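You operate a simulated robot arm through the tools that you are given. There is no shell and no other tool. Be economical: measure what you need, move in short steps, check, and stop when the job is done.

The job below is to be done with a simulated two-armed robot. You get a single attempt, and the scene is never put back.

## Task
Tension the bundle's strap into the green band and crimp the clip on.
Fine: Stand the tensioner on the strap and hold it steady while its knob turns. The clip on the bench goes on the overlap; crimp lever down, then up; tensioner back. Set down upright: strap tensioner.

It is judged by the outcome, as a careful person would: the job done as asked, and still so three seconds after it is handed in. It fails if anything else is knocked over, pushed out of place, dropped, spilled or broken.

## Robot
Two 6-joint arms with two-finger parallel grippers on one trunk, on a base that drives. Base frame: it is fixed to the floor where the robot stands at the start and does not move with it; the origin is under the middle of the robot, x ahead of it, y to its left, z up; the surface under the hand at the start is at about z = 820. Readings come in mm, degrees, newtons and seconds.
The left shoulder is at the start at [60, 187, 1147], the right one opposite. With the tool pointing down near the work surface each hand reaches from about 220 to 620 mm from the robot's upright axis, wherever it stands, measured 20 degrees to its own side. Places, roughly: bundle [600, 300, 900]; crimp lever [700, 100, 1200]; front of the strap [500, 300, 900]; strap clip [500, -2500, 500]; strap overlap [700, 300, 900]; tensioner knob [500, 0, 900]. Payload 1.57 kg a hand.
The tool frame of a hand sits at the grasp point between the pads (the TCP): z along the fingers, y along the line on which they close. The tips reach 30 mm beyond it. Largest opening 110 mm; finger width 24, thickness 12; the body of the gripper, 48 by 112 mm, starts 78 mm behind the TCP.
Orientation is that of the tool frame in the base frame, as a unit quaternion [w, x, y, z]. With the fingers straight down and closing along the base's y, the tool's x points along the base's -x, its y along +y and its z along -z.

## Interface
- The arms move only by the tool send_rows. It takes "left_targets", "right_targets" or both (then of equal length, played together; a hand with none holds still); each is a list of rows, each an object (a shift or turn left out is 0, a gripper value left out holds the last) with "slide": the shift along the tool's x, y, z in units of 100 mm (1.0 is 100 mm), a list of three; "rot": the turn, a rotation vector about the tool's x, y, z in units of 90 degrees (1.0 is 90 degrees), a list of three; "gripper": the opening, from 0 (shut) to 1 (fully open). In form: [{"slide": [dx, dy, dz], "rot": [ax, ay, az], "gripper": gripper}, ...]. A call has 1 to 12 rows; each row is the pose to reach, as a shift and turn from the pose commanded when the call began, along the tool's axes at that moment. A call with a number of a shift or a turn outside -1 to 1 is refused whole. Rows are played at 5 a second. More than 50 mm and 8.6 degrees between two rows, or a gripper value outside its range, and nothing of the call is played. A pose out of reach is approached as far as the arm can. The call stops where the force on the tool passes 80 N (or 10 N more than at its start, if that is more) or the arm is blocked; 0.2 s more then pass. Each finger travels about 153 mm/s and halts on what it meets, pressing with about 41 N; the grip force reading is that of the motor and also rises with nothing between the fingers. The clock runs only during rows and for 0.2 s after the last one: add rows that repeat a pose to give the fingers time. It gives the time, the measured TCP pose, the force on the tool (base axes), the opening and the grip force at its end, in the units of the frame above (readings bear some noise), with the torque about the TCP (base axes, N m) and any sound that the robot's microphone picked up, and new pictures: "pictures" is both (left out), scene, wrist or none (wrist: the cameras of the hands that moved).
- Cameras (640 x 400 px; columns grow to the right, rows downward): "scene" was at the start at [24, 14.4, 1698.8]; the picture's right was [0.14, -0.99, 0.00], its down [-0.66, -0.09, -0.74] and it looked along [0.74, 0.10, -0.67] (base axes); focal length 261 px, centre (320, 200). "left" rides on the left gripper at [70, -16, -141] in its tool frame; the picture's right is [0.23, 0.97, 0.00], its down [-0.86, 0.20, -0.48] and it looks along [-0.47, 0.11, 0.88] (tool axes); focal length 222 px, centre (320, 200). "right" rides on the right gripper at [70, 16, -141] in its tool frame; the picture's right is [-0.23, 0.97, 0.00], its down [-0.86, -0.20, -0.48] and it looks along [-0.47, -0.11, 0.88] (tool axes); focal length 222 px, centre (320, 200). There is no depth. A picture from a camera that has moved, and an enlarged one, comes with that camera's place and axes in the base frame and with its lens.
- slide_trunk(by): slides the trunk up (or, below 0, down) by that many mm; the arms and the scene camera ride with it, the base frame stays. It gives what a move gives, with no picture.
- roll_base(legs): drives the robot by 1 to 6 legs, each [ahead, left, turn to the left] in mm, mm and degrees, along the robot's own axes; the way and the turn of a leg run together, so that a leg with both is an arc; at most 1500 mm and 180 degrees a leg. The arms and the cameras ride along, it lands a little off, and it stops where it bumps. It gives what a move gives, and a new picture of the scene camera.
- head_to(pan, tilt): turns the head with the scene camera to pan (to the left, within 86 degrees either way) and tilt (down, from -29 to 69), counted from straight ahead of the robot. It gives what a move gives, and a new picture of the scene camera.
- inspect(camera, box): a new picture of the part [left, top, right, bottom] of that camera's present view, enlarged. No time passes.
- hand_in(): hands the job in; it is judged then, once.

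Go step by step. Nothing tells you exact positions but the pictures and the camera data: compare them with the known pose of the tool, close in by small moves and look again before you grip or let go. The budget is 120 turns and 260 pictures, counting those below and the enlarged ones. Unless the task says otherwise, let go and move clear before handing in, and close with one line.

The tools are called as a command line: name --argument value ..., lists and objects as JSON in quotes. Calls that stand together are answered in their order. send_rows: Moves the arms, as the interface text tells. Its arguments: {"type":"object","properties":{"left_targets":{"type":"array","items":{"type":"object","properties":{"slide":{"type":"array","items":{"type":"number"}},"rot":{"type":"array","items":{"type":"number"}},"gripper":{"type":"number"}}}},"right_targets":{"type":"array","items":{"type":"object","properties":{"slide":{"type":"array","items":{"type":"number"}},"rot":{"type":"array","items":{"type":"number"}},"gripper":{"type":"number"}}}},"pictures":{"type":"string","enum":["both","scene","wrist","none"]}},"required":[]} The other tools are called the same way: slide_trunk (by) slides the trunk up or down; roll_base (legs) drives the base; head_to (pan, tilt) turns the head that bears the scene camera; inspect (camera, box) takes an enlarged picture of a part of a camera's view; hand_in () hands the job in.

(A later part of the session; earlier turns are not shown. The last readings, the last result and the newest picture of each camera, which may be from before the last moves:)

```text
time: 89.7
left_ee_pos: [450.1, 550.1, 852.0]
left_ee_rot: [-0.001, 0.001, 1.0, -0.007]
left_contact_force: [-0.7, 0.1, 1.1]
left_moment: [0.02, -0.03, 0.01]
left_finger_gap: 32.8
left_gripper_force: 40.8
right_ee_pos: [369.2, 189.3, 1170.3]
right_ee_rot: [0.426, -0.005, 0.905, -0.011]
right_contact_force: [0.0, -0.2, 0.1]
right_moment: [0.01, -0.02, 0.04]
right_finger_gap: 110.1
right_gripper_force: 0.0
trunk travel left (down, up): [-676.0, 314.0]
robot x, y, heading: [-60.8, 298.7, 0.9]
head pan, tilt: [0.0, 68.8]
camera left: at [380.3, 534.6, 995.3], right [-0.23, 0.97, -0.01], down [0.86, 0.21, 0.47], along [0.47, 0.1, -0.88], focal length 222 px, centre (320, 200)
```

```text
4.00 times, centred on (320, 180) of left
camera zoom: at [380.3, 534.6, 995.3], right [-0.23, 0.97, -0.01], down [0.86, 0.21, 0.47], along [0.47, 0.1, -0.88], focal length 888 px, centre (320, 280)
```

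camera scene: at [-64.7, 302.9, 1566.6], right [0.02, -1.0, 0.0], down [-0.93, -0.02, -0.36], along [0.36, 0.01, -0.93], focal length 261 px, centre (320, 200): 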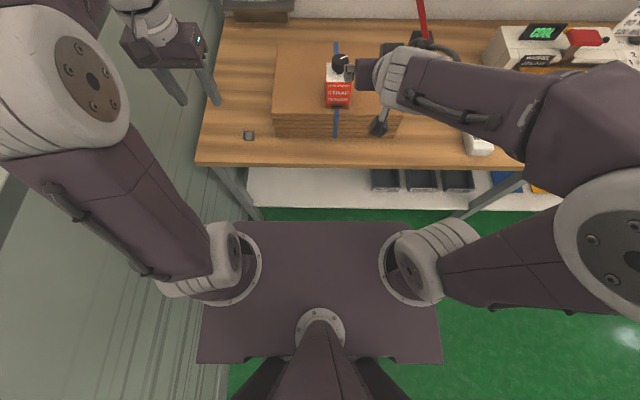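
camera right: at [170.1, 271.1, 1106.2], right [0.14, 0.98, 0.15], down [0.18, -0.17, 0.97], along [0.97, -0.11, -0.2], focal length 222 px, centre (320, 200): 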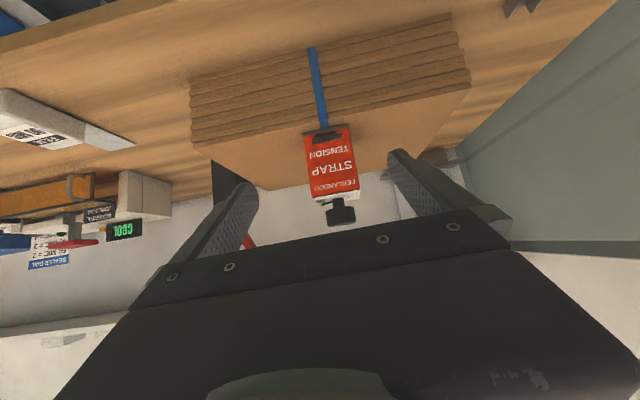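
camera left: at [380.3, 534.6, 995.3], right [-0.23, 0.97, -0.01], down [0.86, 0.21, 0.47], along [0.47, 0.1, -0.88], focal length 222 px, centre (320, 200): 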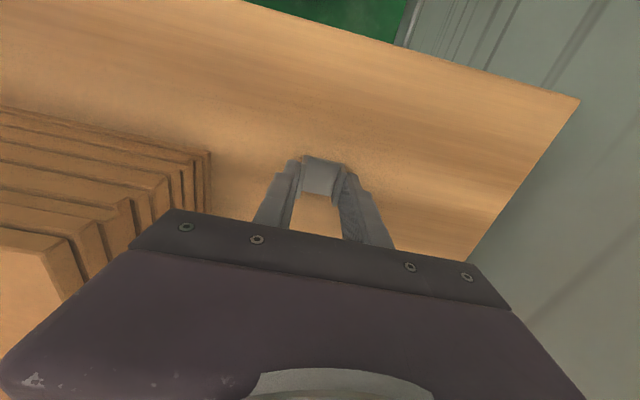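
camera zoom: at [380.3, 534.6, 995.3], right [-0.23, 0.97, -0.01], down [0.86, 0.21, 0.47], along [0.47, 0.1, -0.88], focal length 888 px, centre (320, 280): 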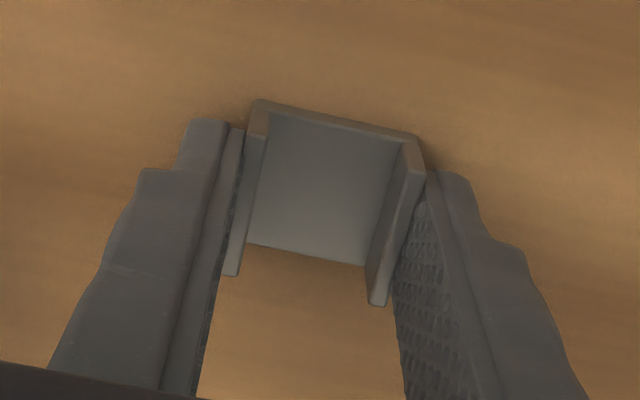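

Clip gripped (32.8 mm). Lifting it.

send_rows --left_targets '[{"slide": [0, 0, -0.3]}, {"slide": [0, 0, -0.7]}, {"slide": [0, 0, -1.0]}, {"slide": [0, 0, -1.0]}]' --pictures "none"

send_rows --left_targets '[{"slide": [0.3, 0, -0.4]}, {"slide": [0.6, 0, -0.8]}, {"slide": [0.8, 0, -1.0]}, {"slide": [0.8, 0, -1.0]}]' --pictures "none"

slide_trunk --by 160

head_to --pan 0 --tilt 45

inspect --camera "scene" --box '[250, 130, 420, 250]'

```text
time: 90.7
left_ee_pos: [450.0, 551.3, 953.5]
left_ee_rot: [-0.001, -0.001, 1.0, -0.007]
left_contact_force: [-1.0, 0.4, -0.6]
left_moment: [-0.02, 0.01, 0.01]
left_finger_gap: 32.9
left_gripper_force: 41.6
right_ee_pos: [369.8, 189.8, 1169.5]
right_ee_rot: [0.425, -0.005, 0.905, -0.011]
right_contact_force: [-0.4, 0.4, -0.7]
right_moment: [0.03, -0.03, 0.01]
right_finger_gap: 109.7
right_gripper_force: 0.1
trunk travel left (down, up): [-676.0, 314.0]
robot x, y, heading: [-59.9, 300.3, 1.2]
head pan, tilt: [0.0, 68.8]
```

```text
time: 91.7
left_ee_pos: [370.1, 550.7, 1052.7]
left_ee_rot: [-0.001, -0.001, 1.0, -0.008]
left_contact_force: [-0.2, 0.9, -0.5]
left_moment: [0.0, 0.02, 0.0]
left_finger_gap: 33.2
left_gripper_force: 41.0
right_ee_pos: [370.4, 190.6, 1170.9]
right_ee_rot: [0.425, -0.005, 0.905, -0.01]
right_contact_force: [-0.2, 0.8, -0.1]
right_moment: [0.01, -0.01, 0.01]
right_finger_gap: 110.1
right_gripper_force: 0.0
trunk travel left (down, up): [-676.0, 314.0]
robot x, y, heading: [-60.9, 301.6, 0.8]
head pan, tilt: [0.0, 68.8]
```

```text
time: 93.5
left_ee_pos: [369.7, 552.9, 1212.2]
left_ee_rot: [0.0, 0.0, 1.0, -0.007]
left_contact_force: [1.3, 0.1, -0.3]
left_moment: [0.0, -0.01, -0.02]
left_finger_gap: 32.8
left_gripper_force: 40.9
right_ee_pos: [371.0, 190.0, 1330.3]
right_ee_rot: [0.425, -0.005, 0.905, -0.01]
right_contact_force: [-0.3, -0.7, -1.1]
right_moment: [-0.02, 0.02, 0.02]
right_finger_gap: 110.1
right_gripper_force: 0.3
trunk travel left (down, up): [-836.0, 154.0]
robot x, y, heading: [-60.1, 301.0, 1.0]
head pan, tilt: [0.0, 68.8]
```

```text
time: 94.4
left_ee_pos: [370.9, 552.1, 1213.5]
left_ee_rot: [-0.001, 0.0, 1.0, -0.007]
left_contact_force: [0.1, -0.5, -0.4]
left_moment: [-0.02, 0.03, -0.03]
left_finger_gap: 33.0
left_gripper_force: 40.5
right_ee_pos: [370.4, 188.8, 1331.5]
right_ee_rot: [0.425, -0.006, 0.905, -0.01]
right_contact_force: [0.3, 0.4, -0.5]
right_moment: [0.05, -0.03, 0.02]
right_finger_gap: 109.9
right_gripper_force: 0.0
trunk travel left (down, up): [-836.0, 154.0]
robot x, y, heading: [-60.9, 304.3, 1.0]
head pan, tilt: [0.0, 45.0]
camera scene: at [-38.9, 303.6, 1755.4], right [0.02, -1.0, 0.0], down [-0.71, -0.01, -0.71], along [0.71, 0.01, -0.71], focal length 261 px, centre (320, 200)
```

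scene: 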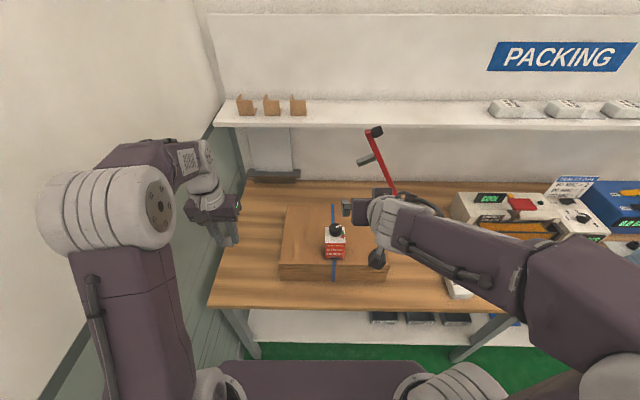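

```text
3.33 times, centred on (335, 190) of scene
camera zoom: at [-38.9, 303.6, 1755.4], right [0.02, -1.0, 0.0], down [-0.71, -0.01, -0.71], along [0.71, 0.01, -0.71], focal length 870 px, centre (270, 233)
```

zoom: 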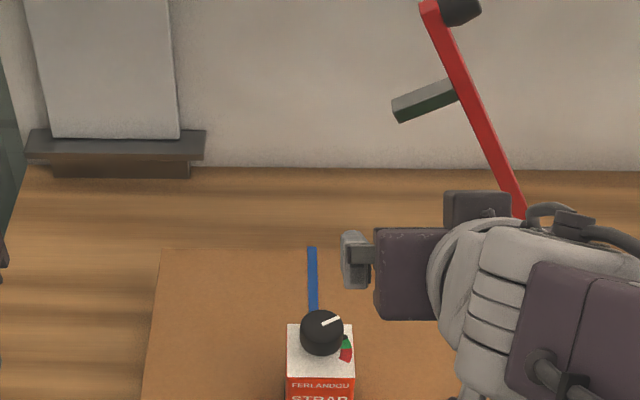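

The clip is secure; the crimp foot should land near [665, 262]. I'll drive right and closer so the left arm can reach behind the tensioner.

roll_base --legs '[[0, -235, 0], [80, -5, 0]]'

head_to --pan 0 --tilt 69

```text
time: 96.8
left_ee_pos: [445.5, 314.1, 1216.1]
left_ee_rot: [0.003, 0.0, 1.0, -0.007]
left_contact_force: [-0.2, -0.2, 0.6]
left_moment: [-0.02, -0.05, -0.02]
left_finger_gap: 32.7
left_gripper_force: 41.6
right_ee_pos: [445.1, -49.8, 1333.5]
right_ee_rot: [0.428, -0.005, 0.904, -0.011]
right_contact_force: [-1.4, 1.1, 0.9]
right_moment: [0.0, 0.02, -0.02]
right_finger_gap: 109.9
right_gripper_force: 0.0
trunk travel left (down, up): [-836.0, 154.0]
robot x, y, heading: [20.3, 57.3, 0.9]
head pan, tilt: [0.0, 45.0]
camera scene: at [33.6, 65.6, 1755.6], right [0.02, -1.0, 0.0], down [-0.7, -0.01, -0.71], along [0.71, 0.01, -0.7], focal length 261 px, centre (320, 200)
```

scene: 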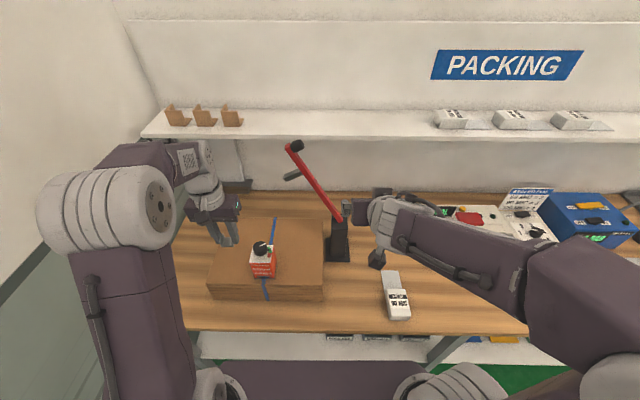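

```text
time: 97.7
left_ee_pos: [453.8, 312.3, 1212.9]
left_ee_rot: [-0.002, 0.0, 1.0, -0.007]
left_contact_force: [0.6, 0.2, 0.0]
left_moment: [0.01, 0.04, 0.0]
left_finger_gap: 32.9
left_gripper_force: 40.3
right_ee_pos: [454.4, -50.5, 1329.1]
right_ee_rot: [0.425, -0.004, 0.905, -0.011]
right_contact_force: [0.9, 0.7, 0.3]
right_moment: [-0.03, 0.01, 0.01]
right_finger_gap: 110.0
right_gripper_force: 0.1
trunk travel left (down, up): [-836.0, 154.0]
robot x, y, heading: [22.6, 62.3, 0.7]
head pan, tilt: [0.0, 68.8]
camera scene: at [20.8, 63.3, 1726.7], right [0.02, -1.0, 0.0], down [-0.93, -0.02, -0.36], along [0.36, 0.01, -0.93], focal length 261 px, centre (320, 200)
```

scene: 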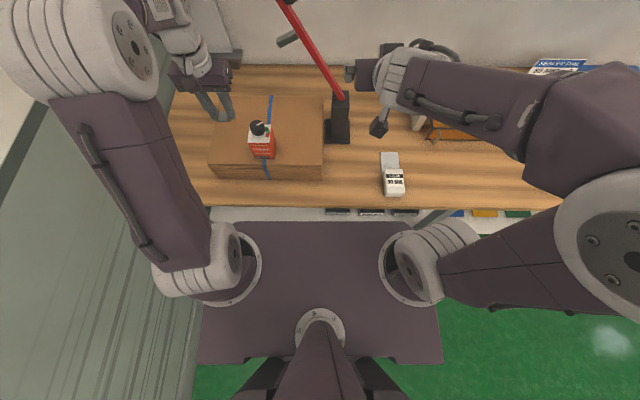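

roll_base --legs '[[35, 0, 0]]'

roll_base --legs '[[30, 0, 0]]'

```text
time: 98.6
left_ee_pos: [475.9, 313.4, 1217.5]
left_ee_rot: [0.004, -0.001, 1.0, -0.007]
left_contact_force: [-0.7, 0.1, 0.6]
left_moment: [0.01, -0.1, 0.0]
left_finger_gap: 32.7
left_gripper_force: 41.4
right_ee_pos: [476.0, -48.9, 1334.4]
right_ee_rot: [0.429, -0.004, 0.903, -0.01]
right_contact_force: [-1.7, 0.2, 1.3]
right_moment: [0.0, -0.04, 0.03]
right_finger_gap: 109.9
right_gripper_force: 0.1
trunk travel left (down, up): [-836.0, 154.0]
robot x, y, heading: [54.4, 64.5, 0.9]
head pan, tilt: [0.0, 68.8]
camera scene: at [38.9, 64.3, 1726.6], right [0.02, -1.0, 0.0], down [-0.93, -0.01, -0.37], along [0.37, 0.01, -0.93], focal length 261 px, centre (320, 200)
```

scene: 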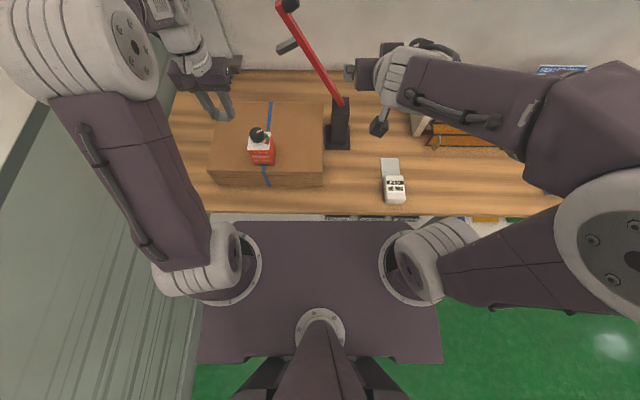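

```text
time: 99.4
left_ee_pos: [508.2, 312.8, 1216.0]
left_ee_rot: [0.003, 0.0, 1.0, -0.007]
left_contact_force: [-0.7, 0.6, 0.5]
left_moment: [0.0, -0.07, -0.01]
left_finger_gap: 32.8
left_gripper_force: 41.0
right_ee_pos: [509.1, -49.6, 1332.3]
right_ee_rot: [0.428, -0.005, 0.904, -0.01]
right_contact_force: [-0.8, 0.5, -0.7]
right_moment: [0.01, -0.07, 0.01]
right_finger_gap: 109.9
right_gripper_force: 0.1
trunk travel left (down, up): [-836.0, 154.0]
robot x, y, heading: [86.2, 64.7, 0.8]
head pan, tilt: [0.0, 68.8]
camera scene: at [72.5, 64.5, 1726.6], right [0.02, -1.0, 0.0], down [-0.93, -0.01, -0.37], along [0.37, 0.01, -0.93], focal length 261 px, centre (320, 200)
```

scene: 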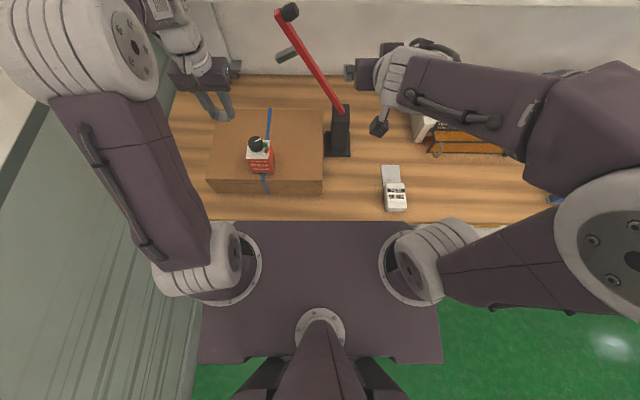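

No bump. Now lower the clip beside the tensioner, then move it back behind it.

send_rows --left_targets '[{"slide": [0, 0.25, 0.1]}, {"slide": [0, 0.3, 0.5]}, {"slide": [0, 0.3, 0.9]}, {"slide": [0, 0.3, 1.0]}, {"slide": [0, 0.3, 1.0]}]' --pictures "none"

send_rows --left_targets '[{"slide": [-0.3, 0, 0.3]}, {"slide": [-0.6, 0, 0.45]}, {"slide": [-0.95, 0, 0.45]}, {"slide": [-0.95, 0, 0.45]}]' --pictures "both"

```text
time: 100.6
left_ee_pos: [513.5, 342.5, 1115.1]
left_ee_rot: [0.0, 0.0, 1.0, -0.007]
left_contact_force: [0.1, 0.1, -0.9]
left_moment: [-0.01, -0.01, 0.0]
left_finger_gap: 32.6
left_gripper_force: 40.9
right_ee_pos: [513.8, -49.5, 1330.5]
right_ee_rot: [0.427, -0.005, 0.904, -0.011]
right_contact_force: [-0.6, -0.2, 0.4]
right_moment: [-0.02, -0.04, 0.01]
right_finger_gap: 110.0
right_gripper_force: 0.0
trunk travel left (down, up): [-836.0, 154.0]
robot x, y, heading: [85.7, 64.1, 0.7]
head pan, tilt: [0.0, 68.8]
```

```text
time: 101.6
left_ee_pos: [609.5, 341.5, 1068.2]
left_ee_rot: [0.0, 0.0, 1.0, -0.007]
left_contact_force: [-0.1, 0.1, -0.9]
left_moment: [0.0, 0.03, 0.04]
left_finger_gap: 33.0
left_gripper_force: 40.8
right_ee_pos: [515.7, -49.6, 1331.5]
right_ee_rot: [0.425, -0.005, 0.905, -0.011]
right_contact_force: [0.0, 0.4, -0.5]
right_moment: [-0.04, -0.03, -0.04]
right_finger_gap: 110.0
right_gripper_force: 0.0
trunk travel left (down, up): [-836.0, 154.0]
robot x, y, heading: [85.0, 62.1, 1.0]
head pan, tilt: [0.0, 68.8]
camera scene: at [81.6, 64.9, 1726.6], right [0.02, -1.0, 0.0], down [-0.93, -0.01, -0.36], along [0.36, 0.01, -0.93], focal length 261 px, centre (320, 200)
camera left: at [539.8, 326.4, 1210.0], right [-0.23, 0.97, -0.01], down [0.86, 0.21, 0.47], along [0.46, 0.1, -0.88], focal length 222 px, centre (320, 200)
```

scene: 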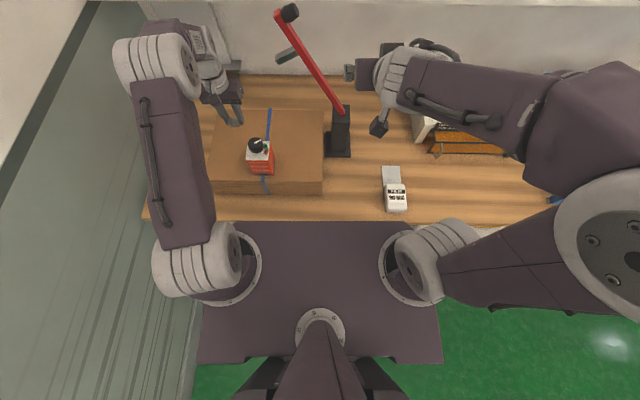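
left: 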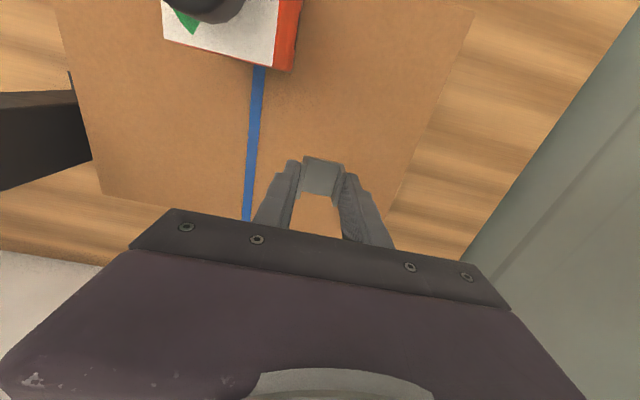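

send_rows --left_targets '[{"slide": [-0.25, -0.25, 0.1]}, {"slide": [-0.45, -0.5, 0.2]}, {"slide": [-0.555, -0.75, 0.3]}, {"slide": [-0.555, -0.81, 0.5]}, {"slide": [-0.555, -0.81, 0.6]}, {"slide": [-0.555, -0.81, 0.6]}]' --pictures "both"

inspect --camera "left" --box '[220, 80, 420, 230]'

```text
time: 103.0
left_ee_pos: [664.8, 258.9, 1009.3]
left_ee_rot: [0.0, 0.0, 1.0, -0.007]
left_contact_force: [0.2, 0.4, -0.2]
left_moment: [0.02, -0.01, 0.03]
left_finger_gap: 33.1
left_gripper_force: 41.7
right_ee_pos: [515.3, -49.9, 1330.6]
right_ee_rot: [0.425, -0.005, 0.905, -0.011]
right_contact_force: [-0.5, -0.7, 0.6]
right_moment: [0.02, 0.01, 0.01]
right_finger_gap: 109.9
right_gripper_force: 0.1
trunk travel left (down, up): [-836.0, 154.0]
robot x, y, heading: [83.8, 59.3, 1.2]
head pan, tilt: [0.0, 68.8]
camera scene: at [81.1, 64.5, 1726.6], right [0.02, -1.0, 0.0], down [-0.93, -0.01, -0.36], along [0.36, 0.01, -0.93], focal length 261 px, centre (320, 200)
camera left: at [596.4, 244.4, 1151.3], right [-0.23, 0.97, -0.01], down [0.86, 0.21, 0.48], along [0.47, 0.1, -0.88], focal length 222 px, centre (320, 200)
```

scene: 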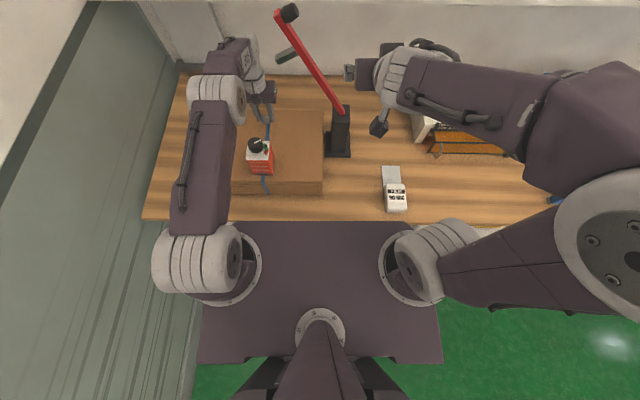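
left: 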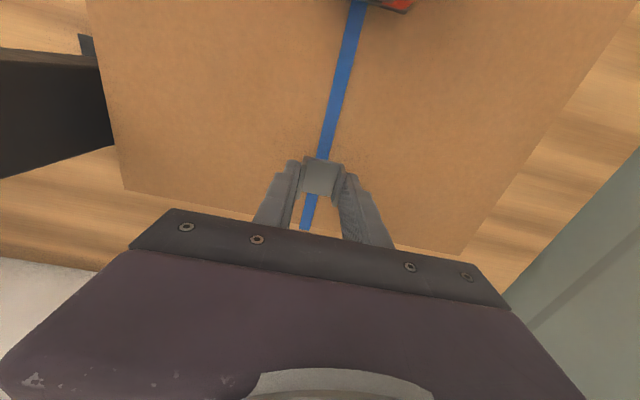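

```text
2.67 times, centred on (320, 155) of left
camera zoom: at [596.4, 244.4, 1151.3], right [-0.23, 0.97, -0.01], down [0.86, 0.21, 0.48], along [0.47, 0.1, -0.88], focal length 592 px, centre (320, 320)
```

zoom: 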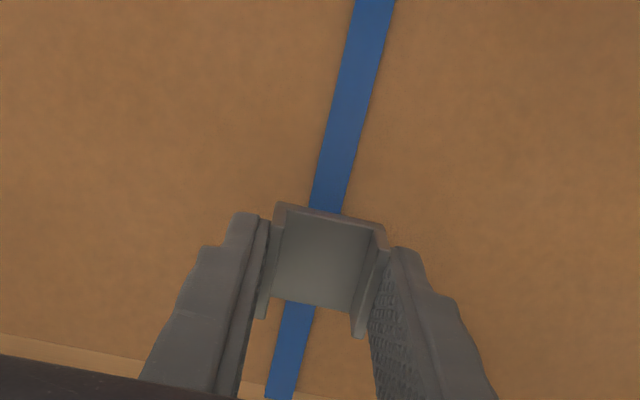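

Strap runs straight under the clip. Lowering onto it.

send_rows --left_targets '[{"slide": [0, 0.013, 0.15]}, {"slide": [0, 0.013, 0.28]}, {"slide": [0, 0.013, 0.32]}, {"slide": [0, 0.013, 0.34]}, {"slide": [0, 0.013, 0.355]}, {"slide": [0, 0.013, 0.355]}]' --pictures "wrist"

inspect --camera "left" --box '[220, 80, 420, 230]'

```text
time: 104.4
left_ee_pos: [666.1, 260.9, 972.3]
left_ee_rot: [-0.001, 0.0, 1.0, -0.007]
left_contact_force: [0.1, 0.5, 0.2]
left_moment: [0.0, 0.0, 0.03]
left_finger_gap: 33.0
left_gripper_force: 40.9
right_ee_pos: [516.6, -50.0, 1329.6]
right_ee_rot: [0.426, -0.005, 0.905, -0.01]
right_contact_force: [1.0, 0.3, 0.0]
right_moment: [-0.01, 0.01, 0.03]
right_finger_gap: 109.9
right_gripper_force: 0.1
trunk travel left (down, up): [-836.0, 154.0]
robot x, y, heading: [85.7, 60.9, 0.7]
head pan, tilt: [0.0, 68.8]
camera left: at [596.3, 245.9, 1115.6], right [-0.23, 0.97, -0.01], down [0.86, 0.21, 0.47], along [0.47, 0.1, -0.88], focal length 222 px, centre (320, 200)
```

left: 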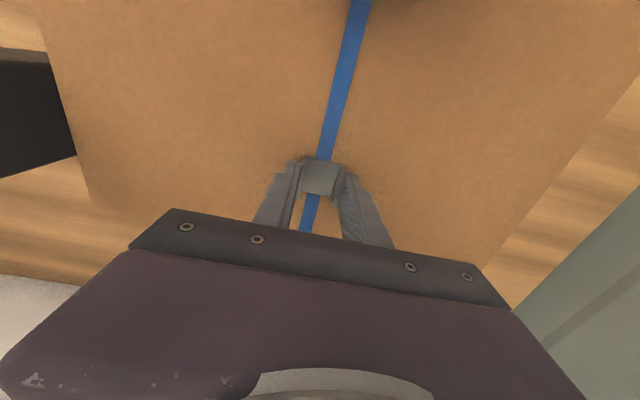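

```text
2.67 times, centred on (320, 155) of left
camera zoom: at [596.3, 245.9, 1115.6], right [-0.23, 0.97, -0.01], down [0.86, 0.21, 0.47], along [0.47, 0.1, -0.88], focal length 592 px, centre (320, 320)
```

zoom: 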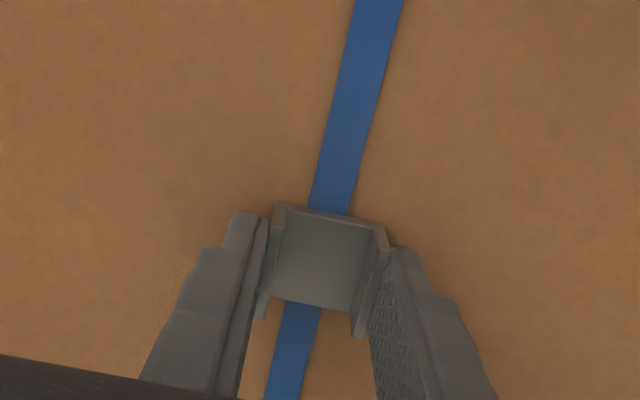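

send_rows --left_targets '[{"slide": [0.01, 0, 0.01]}, {"slide": [0.01, 0, 0.02]}, {"slide": [0.01, 0, 0.03]}, {"slide": [0.01, 0, 0.03]}]' --pictures "none"

```text
time: 105.4
left_ee_pos: [665.1, 261.5, 972.2]
left_ee_rot: [0.001, 0.0, 1.0, -0.007]
left_contact_force: [3.8, 1.1, 17.4]
left_moment: [0.25, -0.08, -0.07]
left_finger_gap: 32.9
left_gripper_force: 41.8
right_ee_pos: [514.4, -49.8, 1331.7]
right_ee_rot: [0.426, -0.005, 0.905, -0.01]
right_contact_force: [-0.2, 0.3, 0.2]
right_moment: [0.04, 0.01, 0.02]
right_finger_gap: 110.4
right_gripper_force: 0.1
trunk travel left (down, up): [-836.0, 154.0]
robot x, y, heading: [87.2, 61.4, 1.0]
head pan, tilt: [0.0, 68.8]
```

The clip is seated on the strap. Ease off, release and lift away.

send_rows --left_targets '[{"slide": [0, 0, -0.018]}, {"slide": [0, 0, -0.018], "gripper": 0.36}, {"slide": [0, 0, -0.018], "gripper": 0.5}, {"slide": [0, 0, -0.2], "gripper": 0.5}, {"slide": [0, 0, -0.5]}, {"slide": [0, 0, -0.5]}]' --pictures "wrist"

inspect --camera "left" --box '[220, 80, 420, 230]'

```text
time: 106.8
left_ee_pos: [665.8, 260.7, 1021.0]
left_ee_rot: [-0.001, 0.001, 1.0, -0.007]
left_contact_force: [0.3, 0.1, -0.1]
left_moment: [0.01, 0.0, -0.02]
left_finger_gap: 54.9
left_gripper_force: 0.0
right_ee_pos: [516.5, -49.1, 1330.5]
right_ee_rot: [0.425, -0.005, 0.905, -0.011]
right_contact_force: [0.9, 0.6, -0.3]
right_moment: [0.03, 0.01, -0.03]
right_finger_gap: 110.1
right_gripper_force: 0.0
trunk travel left (down, up): [-836.0, 154.0]
robot x, y, heading: [83.9, 61.4, 1.1]
head pan, tilt: [0.0, 68.8]
camera left: at [596.3, 245.7, 1162.8], right [-0.23, 0.97, -0.01], down [0.86, 0.21, 0.47], along [0.46, 0.1, -0.88], focal length 222 px, centre (320, 200)
```

left: 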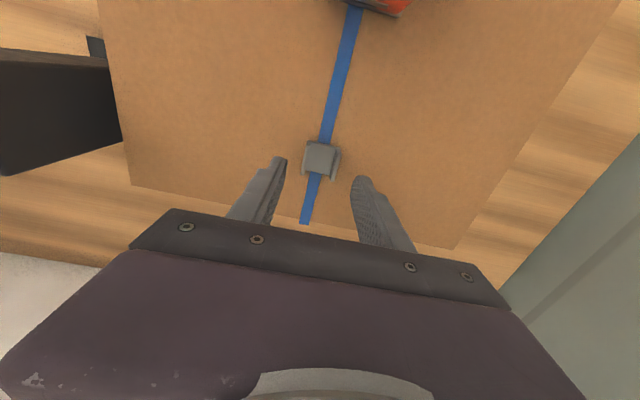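

```text
2.67 times, centred on (320, 155) of left
camera zoom: at [596.3, 245.7, 1162.8], right [-0.23, 0.97, -0.01], down [0.86, 0.21, 0.47], along [0.46, 0.1, -0.88], focal length 592 px, centre (320, 320)
```

zoom: 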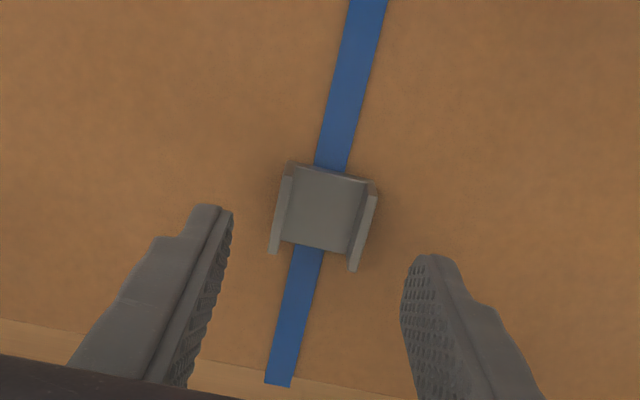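

The clip sits centred on the strap under the crimp foot. Next: pull the left hand back and up, and move the right arm clear, to work the lever with closed fingertips.

send_rows --left_targets '[{"slide": [0.3, 0, -0.1]}, {"slide": [0.6, 0.05, -0.3]}, {"slide": [0.76, 0.1, -0.6]}, {"slide": [0.8, 0.1, -1.0], "gripper": 0.2}, {"slide": [0.8, 0.1, -1.0], "gripper": 0}]' --right_targets '[{"slide": [0, -0.3, -0.3]}, {"slide": [0, -0.6, -0.5]}, {"slide": [0, -0.9, -0.7]}, {"slide": [0, -0.9, -0.7]}, {"slide": [0, -0.9, -0.7]}]' --pictures "none"

send_rows --left_targets '[{"slide": [0.05, 0, -0.1], "rot": [0, -0.09, 0]}, {"slide": [0.1, 0, -0.2], "rot": [0, -0.18, 0]}, {"slide": [0.2, 0, -0.4], "rot": [0, -0.27, 0]}, {"slide": [0.3, 0, -0.6], "rot": [0, -0.36, 0]}, {"slide": [0.3, 0, -0.8], "rot": [0, -0.39, 0]}, {"slide": [0.3, 0, -0.8], "rot": [0, -0.39, 0]}]' --pictures "both"

```text
time: 108.0
left_ee_pos: [583.6, 271.6, 1121.5]
left_ee_rot: [-0.002, 0.0, 1.0, -0.007]
left_contact_force: [0.7, -0.2, -0.8]
left_moment: [0.0, 0.0, 0.03]
left_finger_gap: 0.0
left_gripper_force: 20.9
right_ee_pos: [521.3, -145.2, 1360.8]
right_ee_rot: [0.425, -0.004, 0.905, -0.011]
right_contact_force: [-0.3, 0.1, 0.2]
right_moment: [0.0, 0.02, 0.0]
right_finger_gap: 110.0
right_gripper_force: 0.1
right hand out of reach, approached as far as the arm can: row 1, 2, 3, 4, 5
trunk travel left (down, up): [-836.0, 154.0]
robot x, y, heading: [84.9, 63.2, 1.0]
head pan, tilt: [0.0, 68.8]
```

```text
time: 109.4
left_ee_pos: [554.4, 273.0, 1200.1]
left_ee_rot: [0.301, -0.003, 0.954, -0.007]
left_contact_force: [0.2, -0.7, -0.3]
left_moment: [-0.01, 0.01, -0.03]
left_finger_gap: 0.0
left_gripper_force: 20.8
left hand out of reach, approached as far as the arm can: row 4
right_ee_pos: [522.9, -143.8, 1360.0]
right_ee_rot: [0.425, -0.004, 0.905, -0.011]
right_contact_force: [0.5, 0.4, -0.9]
right_moment: [0.01, 0.01, 0.01]
right_finger_gap: 110.2
right_gripper_force: 0.0
trunk travel left (down, up): [-836.0, 154.0]
robot x, y, heading: [80.0, 64.6, 0.7]
head pan, tilt: [0.0, 68.8]
camera scene: at [82.4, 64.9, 1726.6], right [0.02, -1.0, 0.0], down [-0.93, -0.01, -0.36], along [0.36, 0.01, -0.93], focal length 261 px, centre (320, 200)
camera left: at [416.2, 258.0, 1277.0], right [-0.19, 0.97, -0.14], down [0.43, 0.21, 0.88], along [0.89, 0.1, -0.45], focal length 222 px, centre (320, 200)
```

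scene: 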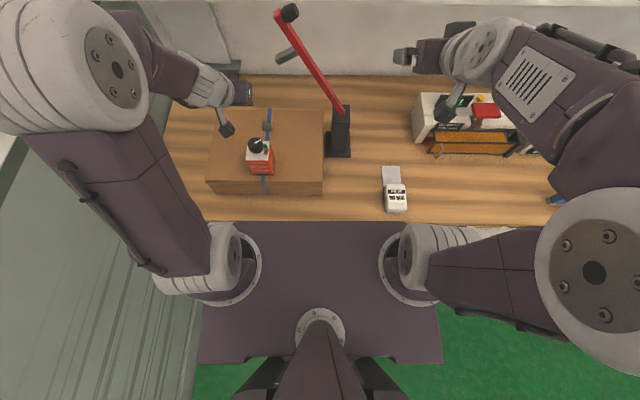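
left: 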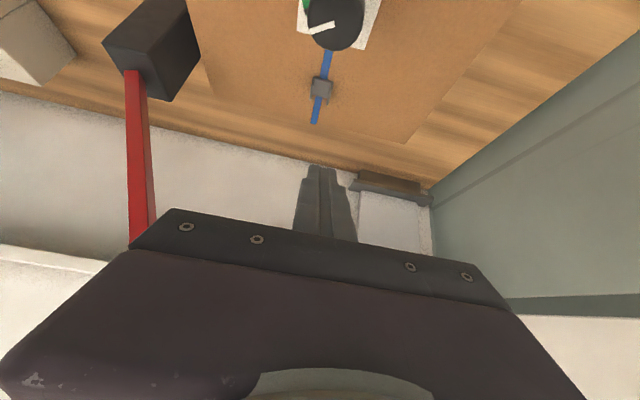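

send_rows --left_targets '[{"slide": [-0.1, -0.35, -0.15]}, {"slide": [-0.2, -0.7, -0.3]}, {"slide": [-0.34, -1.0, -0.49]}, {"slide": [-0.34, -1.0, -0.49]}]' --pictures "none"

send_rows --left_targets '[{"slide": [-0.09, -0.35, -0.13]}, {"slide": [-0.17, -0.68, -0.25]}, {"slide": [-0.17, -0.68, -0.25]}]' --pictures "both"

```text
time: 110.4
left_ee_pos: [553.4, 174.4, 1262.7]
left_ee_rot: [0.301, -0.003, 0.953, -0.005]
left_contact_force: [0.3, 0.4, 0.2]
left_moment: [0.0, 0.0, 0.02]
left_finger_gap: 0.1
left_gripper_force: 21.8
right_ee_pos: [520.9, -145.0, 1359.5]
right_ee_rot: [0.426, -0.005, 0.905, -0.011]
right_contact_force: [-0.3, 0.3, -0.2]
right_moment: [-0.01, -0.02, -0.01]
right_finger_gap: 109.7
right_gripper_force: 0.1
trunk travel left (down, up): [-836.0, 154.0]
robot x, y, heading: [88.4, 59.4, 0.8]
head pan, tilt: [0.0, 68.8]
```

```text
time: 111.2
left_ee_pos: [552.9, 106.0, 1294.5]
left_ee_rot: [0.301, -0.003, 0.953, -0.007]
left_contact_force: [0.4, 0.5, 0.2]
left_moment: [-0.04, -0.04, 0.01]
left_finger_gap: 0.0
left_gripper_force: 20.7
right_ee_pos: [520.7, -142.7, 1360.4]
right_ee_rot: [0.425, -0.005, 0.905, -0.012]
right_contact_force: [0.1, 0.8, -0.2]
right_moment: [0.01, 0.0, -0.03]
right_finger_gap: 110.3
right_gripper_force: 0.0
trunk travel left (down, up): [-836.0, 154.0]
robot x, y, heading: [83.2, 66.2, 0.9]
head pan, tilt: [0.0, 68.8]
camera scene: at [81.7, 65.8, 1726.6], right [0.02, -1.0, 0.0], down [-0.93, -0.02, -0.36], along [0.36, 0.01, -0.93], focal length 261 px, centre (320, 200)
camera left: at [414.4, 90.9, 1370.4], right [-0.19, 0.97, -0.14], down [0.43, 0.21, 0.88], along [0.89, 0.1, -0.45], focal length 222 px, centre (320, 200)
```

scene: 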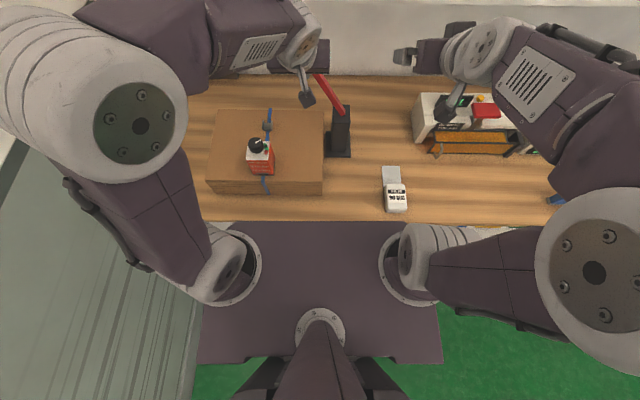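
left: 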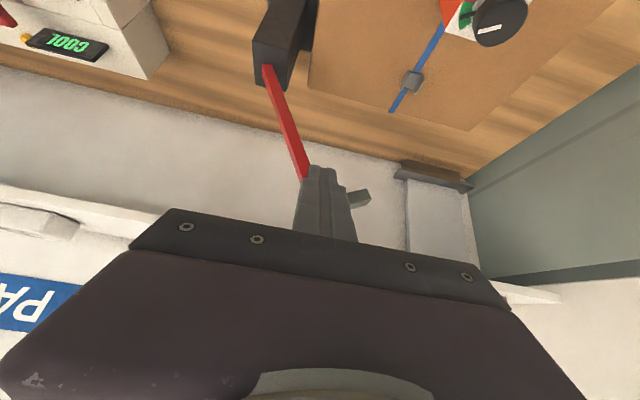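

send_rows --left_targets '[{"slide": [0, -0.13, 0]}, {"slide": [-0.27, -0.13, 0.2]}, {"slide": [-0.54, -0.13, 0.41]}, {"slide": [-0.81, -0.13, 0.615]}, {"slide": [-0.81, -0.13, 0.615]}]' --pictures "both"

inspect --camera "left" --box '[220, 100, 420, 240]'

```text
time: 112.4
left_ee_pos: [656.1, 93.9, 1287.6]
left_ee_rot: [0.301, -0.002, 0.953, -0.006]
left_contact_force: [-0.7, 0.2, 0.1]
left_moment: [0.0, 0.0, 0.02]
left_finger_gap: 0.0
left_gripper_force: 21.7
right_ee_pos: [520.1, -144.0, 1361.6]
right_ee_rot: [0.426, -0.005, 0.905, -0.01]
right_contact_force: [-0.2, -0.4, -0.1]
right_moment: [-0.02, -0.01, 0.04]
right_finger_gap: 110.0
right_gripper_force: 0.1
trunk travel left (down, up): [-836.0, 154.0]
robot x, y, heading: [86.3, 62.5, 1.1]
head pan, tilt: [0.0, 68.8]
camera scene: at [80.9, 64.8, 1726.6], right [0.02, -1.0, 0.0], down [-0.93, -0.01, -0.36], along [0.36, 0.01, -0.93], focal length 261 px, centre (320, 200)
camera left: at [517.1, 77.3, 1364.2], right [-0.19, 0.97, -0.14], down [0.43, 0.21, 0.88], along [0.89, 0.1, -0.45], focal length 222 px, centre (320, 200)
```

scene: 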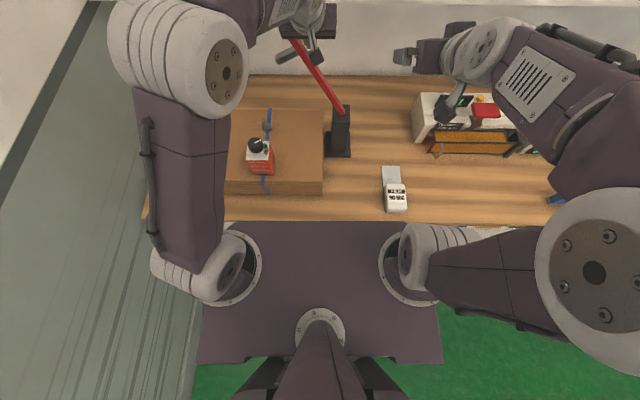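
left: 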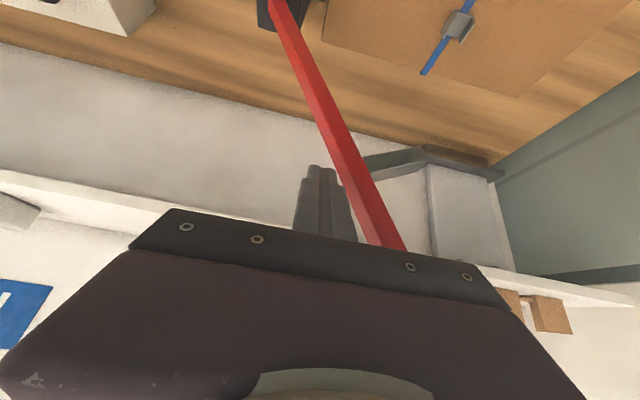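

```text
2.86 times, centred on (320, 170) of left
camera zoom: at [517.1, 77.3, 1364.2], right [-0.19, 0.97, -0.14], down [0.43, 0.21, 0.88], along [0.89, 0.1, -0.45], focal length 635 px, centre (320, 286)
```

zoom: 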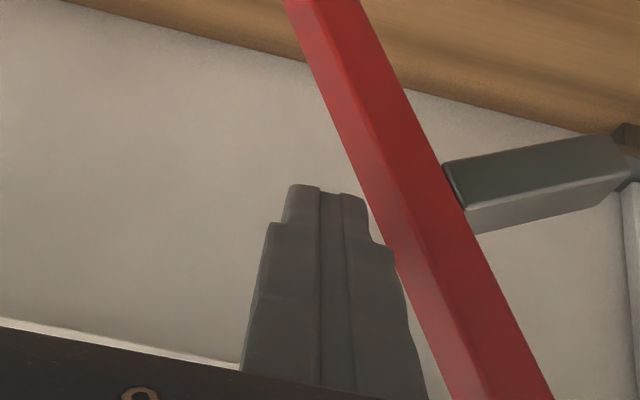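

Fingertips are beside the lever bar. Push it along its arc.

send_rows --left_targets '[{"slide": [0.03, 0.27, 0.04]}, {"slide": [0.09, 0.48, 0.13]}, {"slide": [0.166, 0.68, 0.2375]}, {"slide": [0.235, 0.84, 0.335]}, {"slide": [0.304, 0.99, 0.434]}, {"slide": [0.304, 0.99, 0.434]}]' --pictures "both"

```text
time: 113.8
left_ee_pos: [655.0, 191.9, 1233.2]
left_ee_rot: [0.301, -0.002, 0.954, -0.006]
left_contact_force: [-0.4, -0.4, 0.6]
left_moment: [-0.01, 0.01, 0.03]
left_finger_gap: 0.0
left_gripper_force: 21.7
right_ee_pos: [520.8, -144.0, 1360.6]
right_ee_rot: [0.426, -0.005, 0.905, -0.011]
right_contact_force: [-0.9, -0.9, 0.1]
right_moment: [0.0, 0.01, -0.01]
right_finger_gap: 110.0
right_gripper_force: 0.1
trunk travel left (down, up): [-836.0, 154.0]
robot x, y, heading: [84.0, 67.3, 0.8]
head pan, tilt: [0.0, 68.8]
camera scene: at [81.4, 64.7, 1726.6], right [0.02, -1.0, 0.0], down [-0.93, -0.01, -0.36], along [0.36, 0.01, -0.93], focal length 261 px, centre (320, 200)
camera left: at [517.3, 176.0, 1310.2], right [-0.19, 0.97, -0.14], down [0.43, 0.21, 0.88], along [0.89, 0.1, -0.45], focal length 222 px, centre (320, 200)
```

scene: 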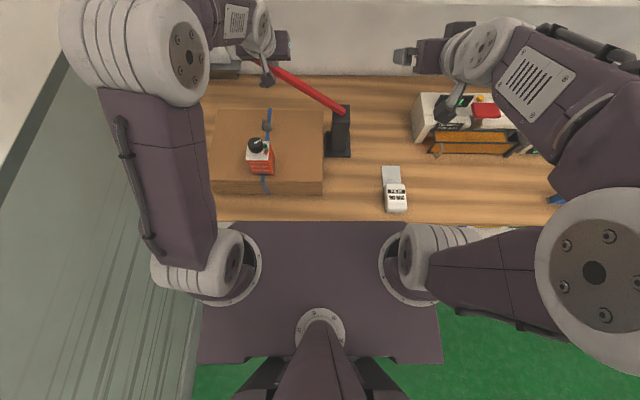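
left: 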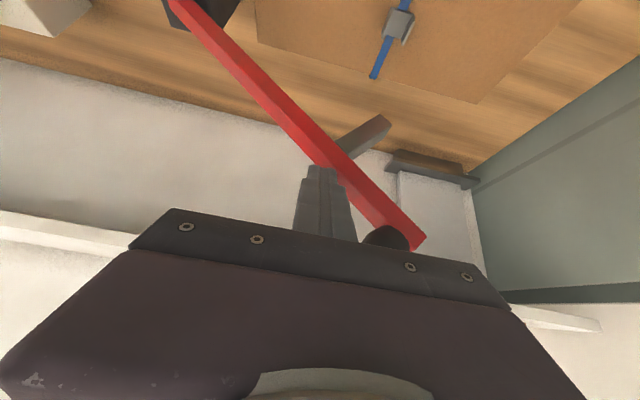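

send_rows --left_targets '[{"slide": [0.126, 0.22, 0.18]}, {"slide": [0.304, 0.44, 0.434]}, {"slide": [0.47, 0.6, 0.67]}, {"slide": [0.65, 0.72, 0.925]}, {"slide": [0.65, 0.72, 0.925]}]' --pictures "both"

```text
time: 115.0
left_ee_pos: [655.4, 257.5, 1127.0]
left_ee_rot: [0.299, -0.003, 0.954, -0.007]
left_contact_force: [0.3, -0.3, -0.4]
left_moment: [-0.02, -0.04, 0.02]
left_finger_gap: 0.1
left_gripper_force: 21.5
left hand out of reach, approached as far as the arm can: row 4, 5
right_ee_pos: [521.1, -144.4, 1362.2]
right_ee_rot: [0.426, -0.005, 0.905, -0.01]
right_contact_force: [-0.8, 0.5, -0.2]
right_moment: [0.02, -0.01, 0.03]
right_finger_gap: 110.1
right_gripper_force: 0.0
trunk travel left (down, up): [-836.0, 154.0]
robot x, y, heading: [83.2, 64.7, 0.9]
head pan, tilt: [0.0, 68.8]
camera scene: at [81.5, 64.7, 1726.6], right [0.02, -1.0, 0.0], down [-0.93, -0.01, -0.36], along [0.36, 0.01, -0.93], focal length 261 px, centre (320, 200)
camera left: at [517.5, 242.7, 1202.9], right [-0.19, 0.97, -0.15], down [0.43, 0.21, 0.88], along [0.88, 0.1, -0.45], focal length 222 px, centre (320, 200)
```

scene: 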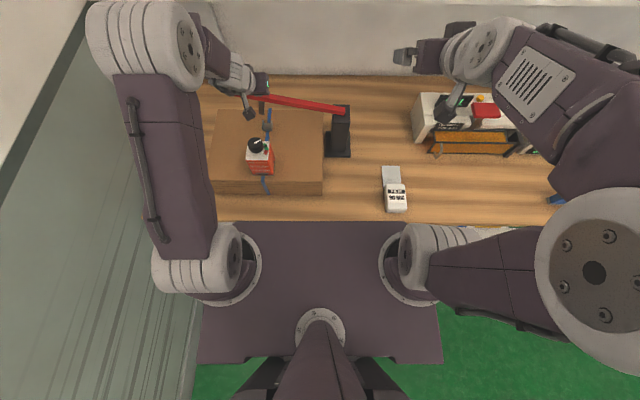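
left: 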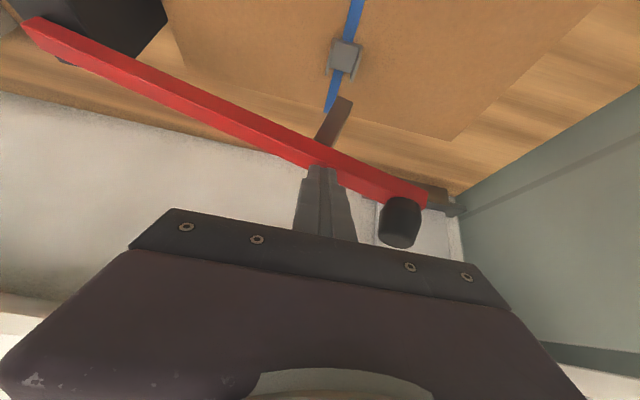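

Lever is almost down; I'll use the trunk to press the rest.

slide_trunk --by -45

send_rows --left_targets '[{"slide": [0, 0.07, 0]}, {"slide": [0, 0.14, 0]}, {"slide": [0, 0.14, 0]}]' --pictures "wrist"

```text
time: 115.9
left_ee_pos: [655.3, 257.0, 1081.0]
left_ee_rot: [0.3, -0.001, 0.954, -0.009]
left_contact_force: [-0.2, 0.3, 0.3]
left_moment: [0.04, 0.0, -0.02]
left_finger_gap: 0.0
left_gripper_force: 20.8
right_ee_pos: [520.5, -144.4, 1316.7]
right_ee_rot: [0.426, -0.005, 0.905, -0.011]
right_contact_force: [0.1, 0.1, 0.4]
right_moment: [-0.03, -0.01, 0.01]
right_finger_gap: 109.9
right_gripper_force: 0.0
trunk travel left (down, up): [-791.0, 199.0]
robot x, y, heading: [82.7, 61.3, 1.1]
head pan, tilt: [0.0, 68.8]
```

```text
time: 116.7
left_ee_pos: [656.1, 271.5, 1082.5]
left_ee_rot: [0.299, -0.001, 0.954, -0.009]
left_contact_force: [-0.6, -0.5, -0.9]
left_moment: [0.0, -0.03, 0.02]
left_finger_gap: 0.0
left_gripper_force: 20.8
right_ee_pos: [520.7, -145.3, 1315.5]
right_ee_rot: [0.426, -0.004, 0.905, -0.011]
right_contact_force: [0.9, 0.3, -0.4]
right_moment: [0.0, 0.01, 0.0]
right_finger_gap: 110.2
right_gripper_force: 0.0
trunk travel left (down, up): [-791.0, 199.0]
robot x, y, heading: [83.8, 68.0, 0.8]
head pan, tilt: [0.0, 68.8]
camera left: at [518.4, 256.0, 1158.0], right [-0.18, 0.97, -0.15], down [0.43, 0.21, 0.88], along [0.89, 0.1, -0.45], focal length 222 px, centre (320, 200)
```

left: 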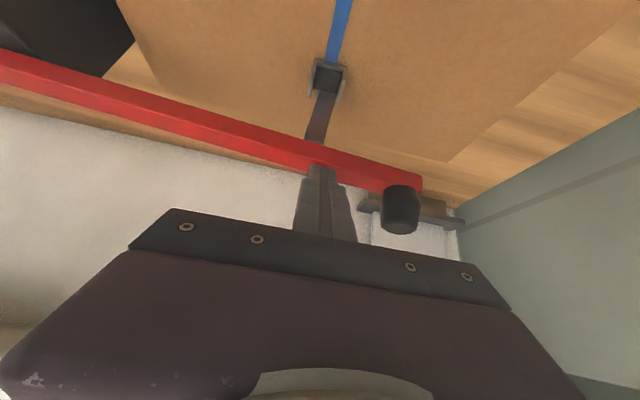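

inspect --camera "left" --box '[250, 30, 410, 190]'

slide_trunk --by -18

inspect --camera "left" --box '[250, 30, 410, 190]'

```text
2.50 times, centred on (330, 110) of left
camera zoom: at [518.4, 256.0, 1158.0], right [-0.18, 0.97, -0.15], down [0.43, 0.21, 0.88], along [0.89, 0.1, -0.45], focal length 555 px, centre (295, 425)
```

zoom: 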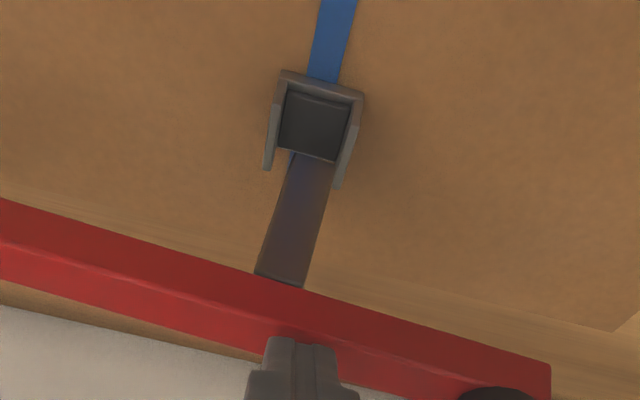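

```text
time: 117.3
left_ee_pos: [656.9, 271.4, 1063.9]
left_ee_rot: [0.3, -0.002, 0.954, -0.008]
left_contact_force: [0.1, 0.2, -0.2]
left_moment: [0.01, -0.01, 0.0]
left_finger_gap: 0.1
left_gripper_force: 21.3
right_ee_pos: [521.1, -145.1, 1297.8]
right_ee_rot: [0.426, -0.005, 0.905, -0.01]
right_contact_force: [-0.5, 0.2, -0.4]
right_moment: [0.05, -0.03, 0.01]
right_finger_gap: 109.8
right_gripper_force: 0.0
trunk travel left (down, up): [-773.0, 217.0]
robot x, y, heading: [84.1, 59.1, 1.2]
head pan, tilt: [0.0, 68.8]
```

```text
2.50 times, centred on (330, 110) of left
camera zoom: at [518.6, 256.0, 1139.9], right [-0.18, 0.97, -0.15], down [0.43, 0.21, 0.88], along [0.89, 0.1, -0.45], focal length 555 px, centre (295, 425)
```

zoom: 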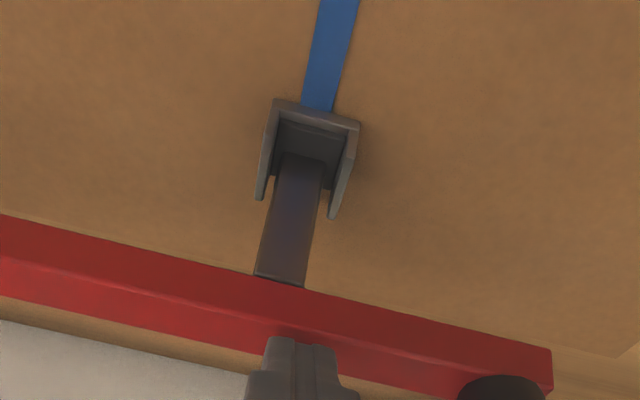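

The foot fits right into the U. Continue pressing.

slide_trunk --by -9

inspect --camera "left" --box '[250, 30, 410, 190]'

```text
time: 117.9
left_ee_pos: [654.6, 271.7, 1059.6]
left_ee_rot: [0.304, -0.002, 0.953, -0.007]
left_contact_force: [-1.1, 1.6, 31.1]
left_moment: [0.17, -0.48, 0.1]
left_finger_gap: 0.0
left_gripper_force: 21.3
right_ee_pos: [515.7, -145.1, 1291.7]
right_ee_rot: [0.428, -0.006, 0.904, -0.009]
right_contact_force: [-0.6, -0.1, -0.1]
right_moment: [0.01, 0.03, 0.05]
right_finger_gap: 109.7
right_gripper_force: 0.0
trunk travel left (down, up): [-764.0, 226.0]
robot x, y, heading: [83.4, 62.5, 1.0]
head pan, tilt: [0.0, 68.8]
```

```text
2.50 times, centred on (330, 110) of left
camera zoom: at [515.3, 255.5, 1135.0], right [-0.18, 0.97, -0.15], down [0.42, 0.21, 0.88], along [0.89, 0.1, -0.45], focal length 555 px, centre (295, 425)
```

zoom: 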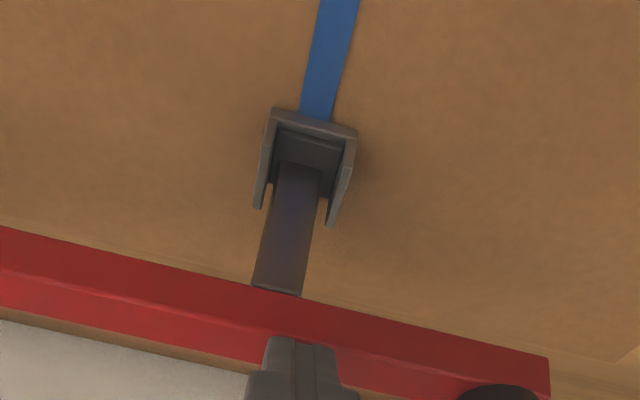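

slide_trunk --by -4

inspect --camera "left" --box '[270, 50, 370, 150]'

```text
time: 118.5
left_ee_pos: [650.5, 270.7, 1058.2]
left_ee_rot: [0.307, -0.001, 0.952, -0.007]
left_contact_force: [-8.5, 2.3, 46.7]
left_moment: [0.23, -0.33, 0.04]
left_finger_gap: 0.0
left_gripper_force: 21.3
right_ee_pos: [512.9, -146.5, 1288.9]
right_ee_rot: [0.429, -0.004, 0.903, -0.011]
right_contact_force: [-0.3, -0.3, 0.0]
right_moment: [0.0, 0.01, 0.03]
right_finger_gap: 110.1
right_gripper_force: 0.0
trunk travel left (down, up): [-760.0, 230.0]
robot x, y, heading: [83.1, 64.2, 1.0]
head pan, tilt: [0.0, 68.8]
```

```text
4.00 times, centred on (320, 100) of left
camera zoom: at [512.2, 255.1, 1132.4], right [-0.18, 0.97, -0.15], down [0.42, 0.21, 0.88], along [0.89, 0.1, -0.44], focal length 888 px, centre (320, 600)
```

zoom: 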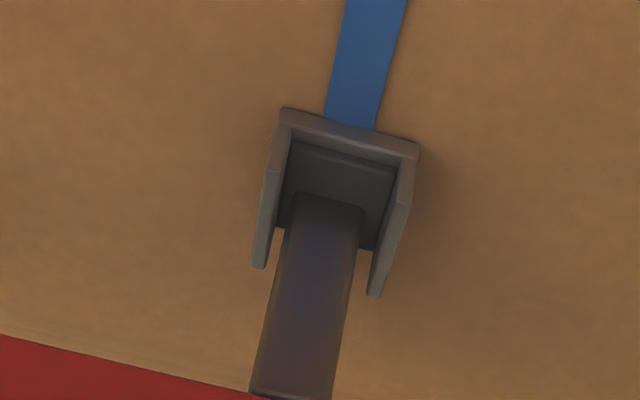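

inspect --camera "scene" --box '[200, 60, 360, 180]'

```text
3.33 times, centred on (280, 120) of scene
camera zoom: at [70.5, 62.7, 1650.9], right [0.02, -1.0, 0.0], down [-0.93, -0.01, -0.37], along [0.37, 0.01, -0.93], focal length 870 px, centre (453, 467)
```

zoom: 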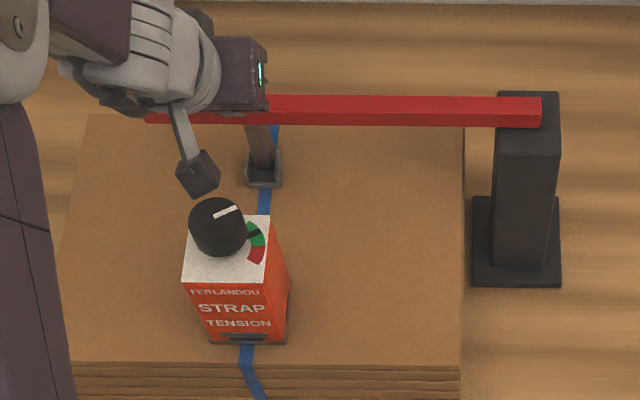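

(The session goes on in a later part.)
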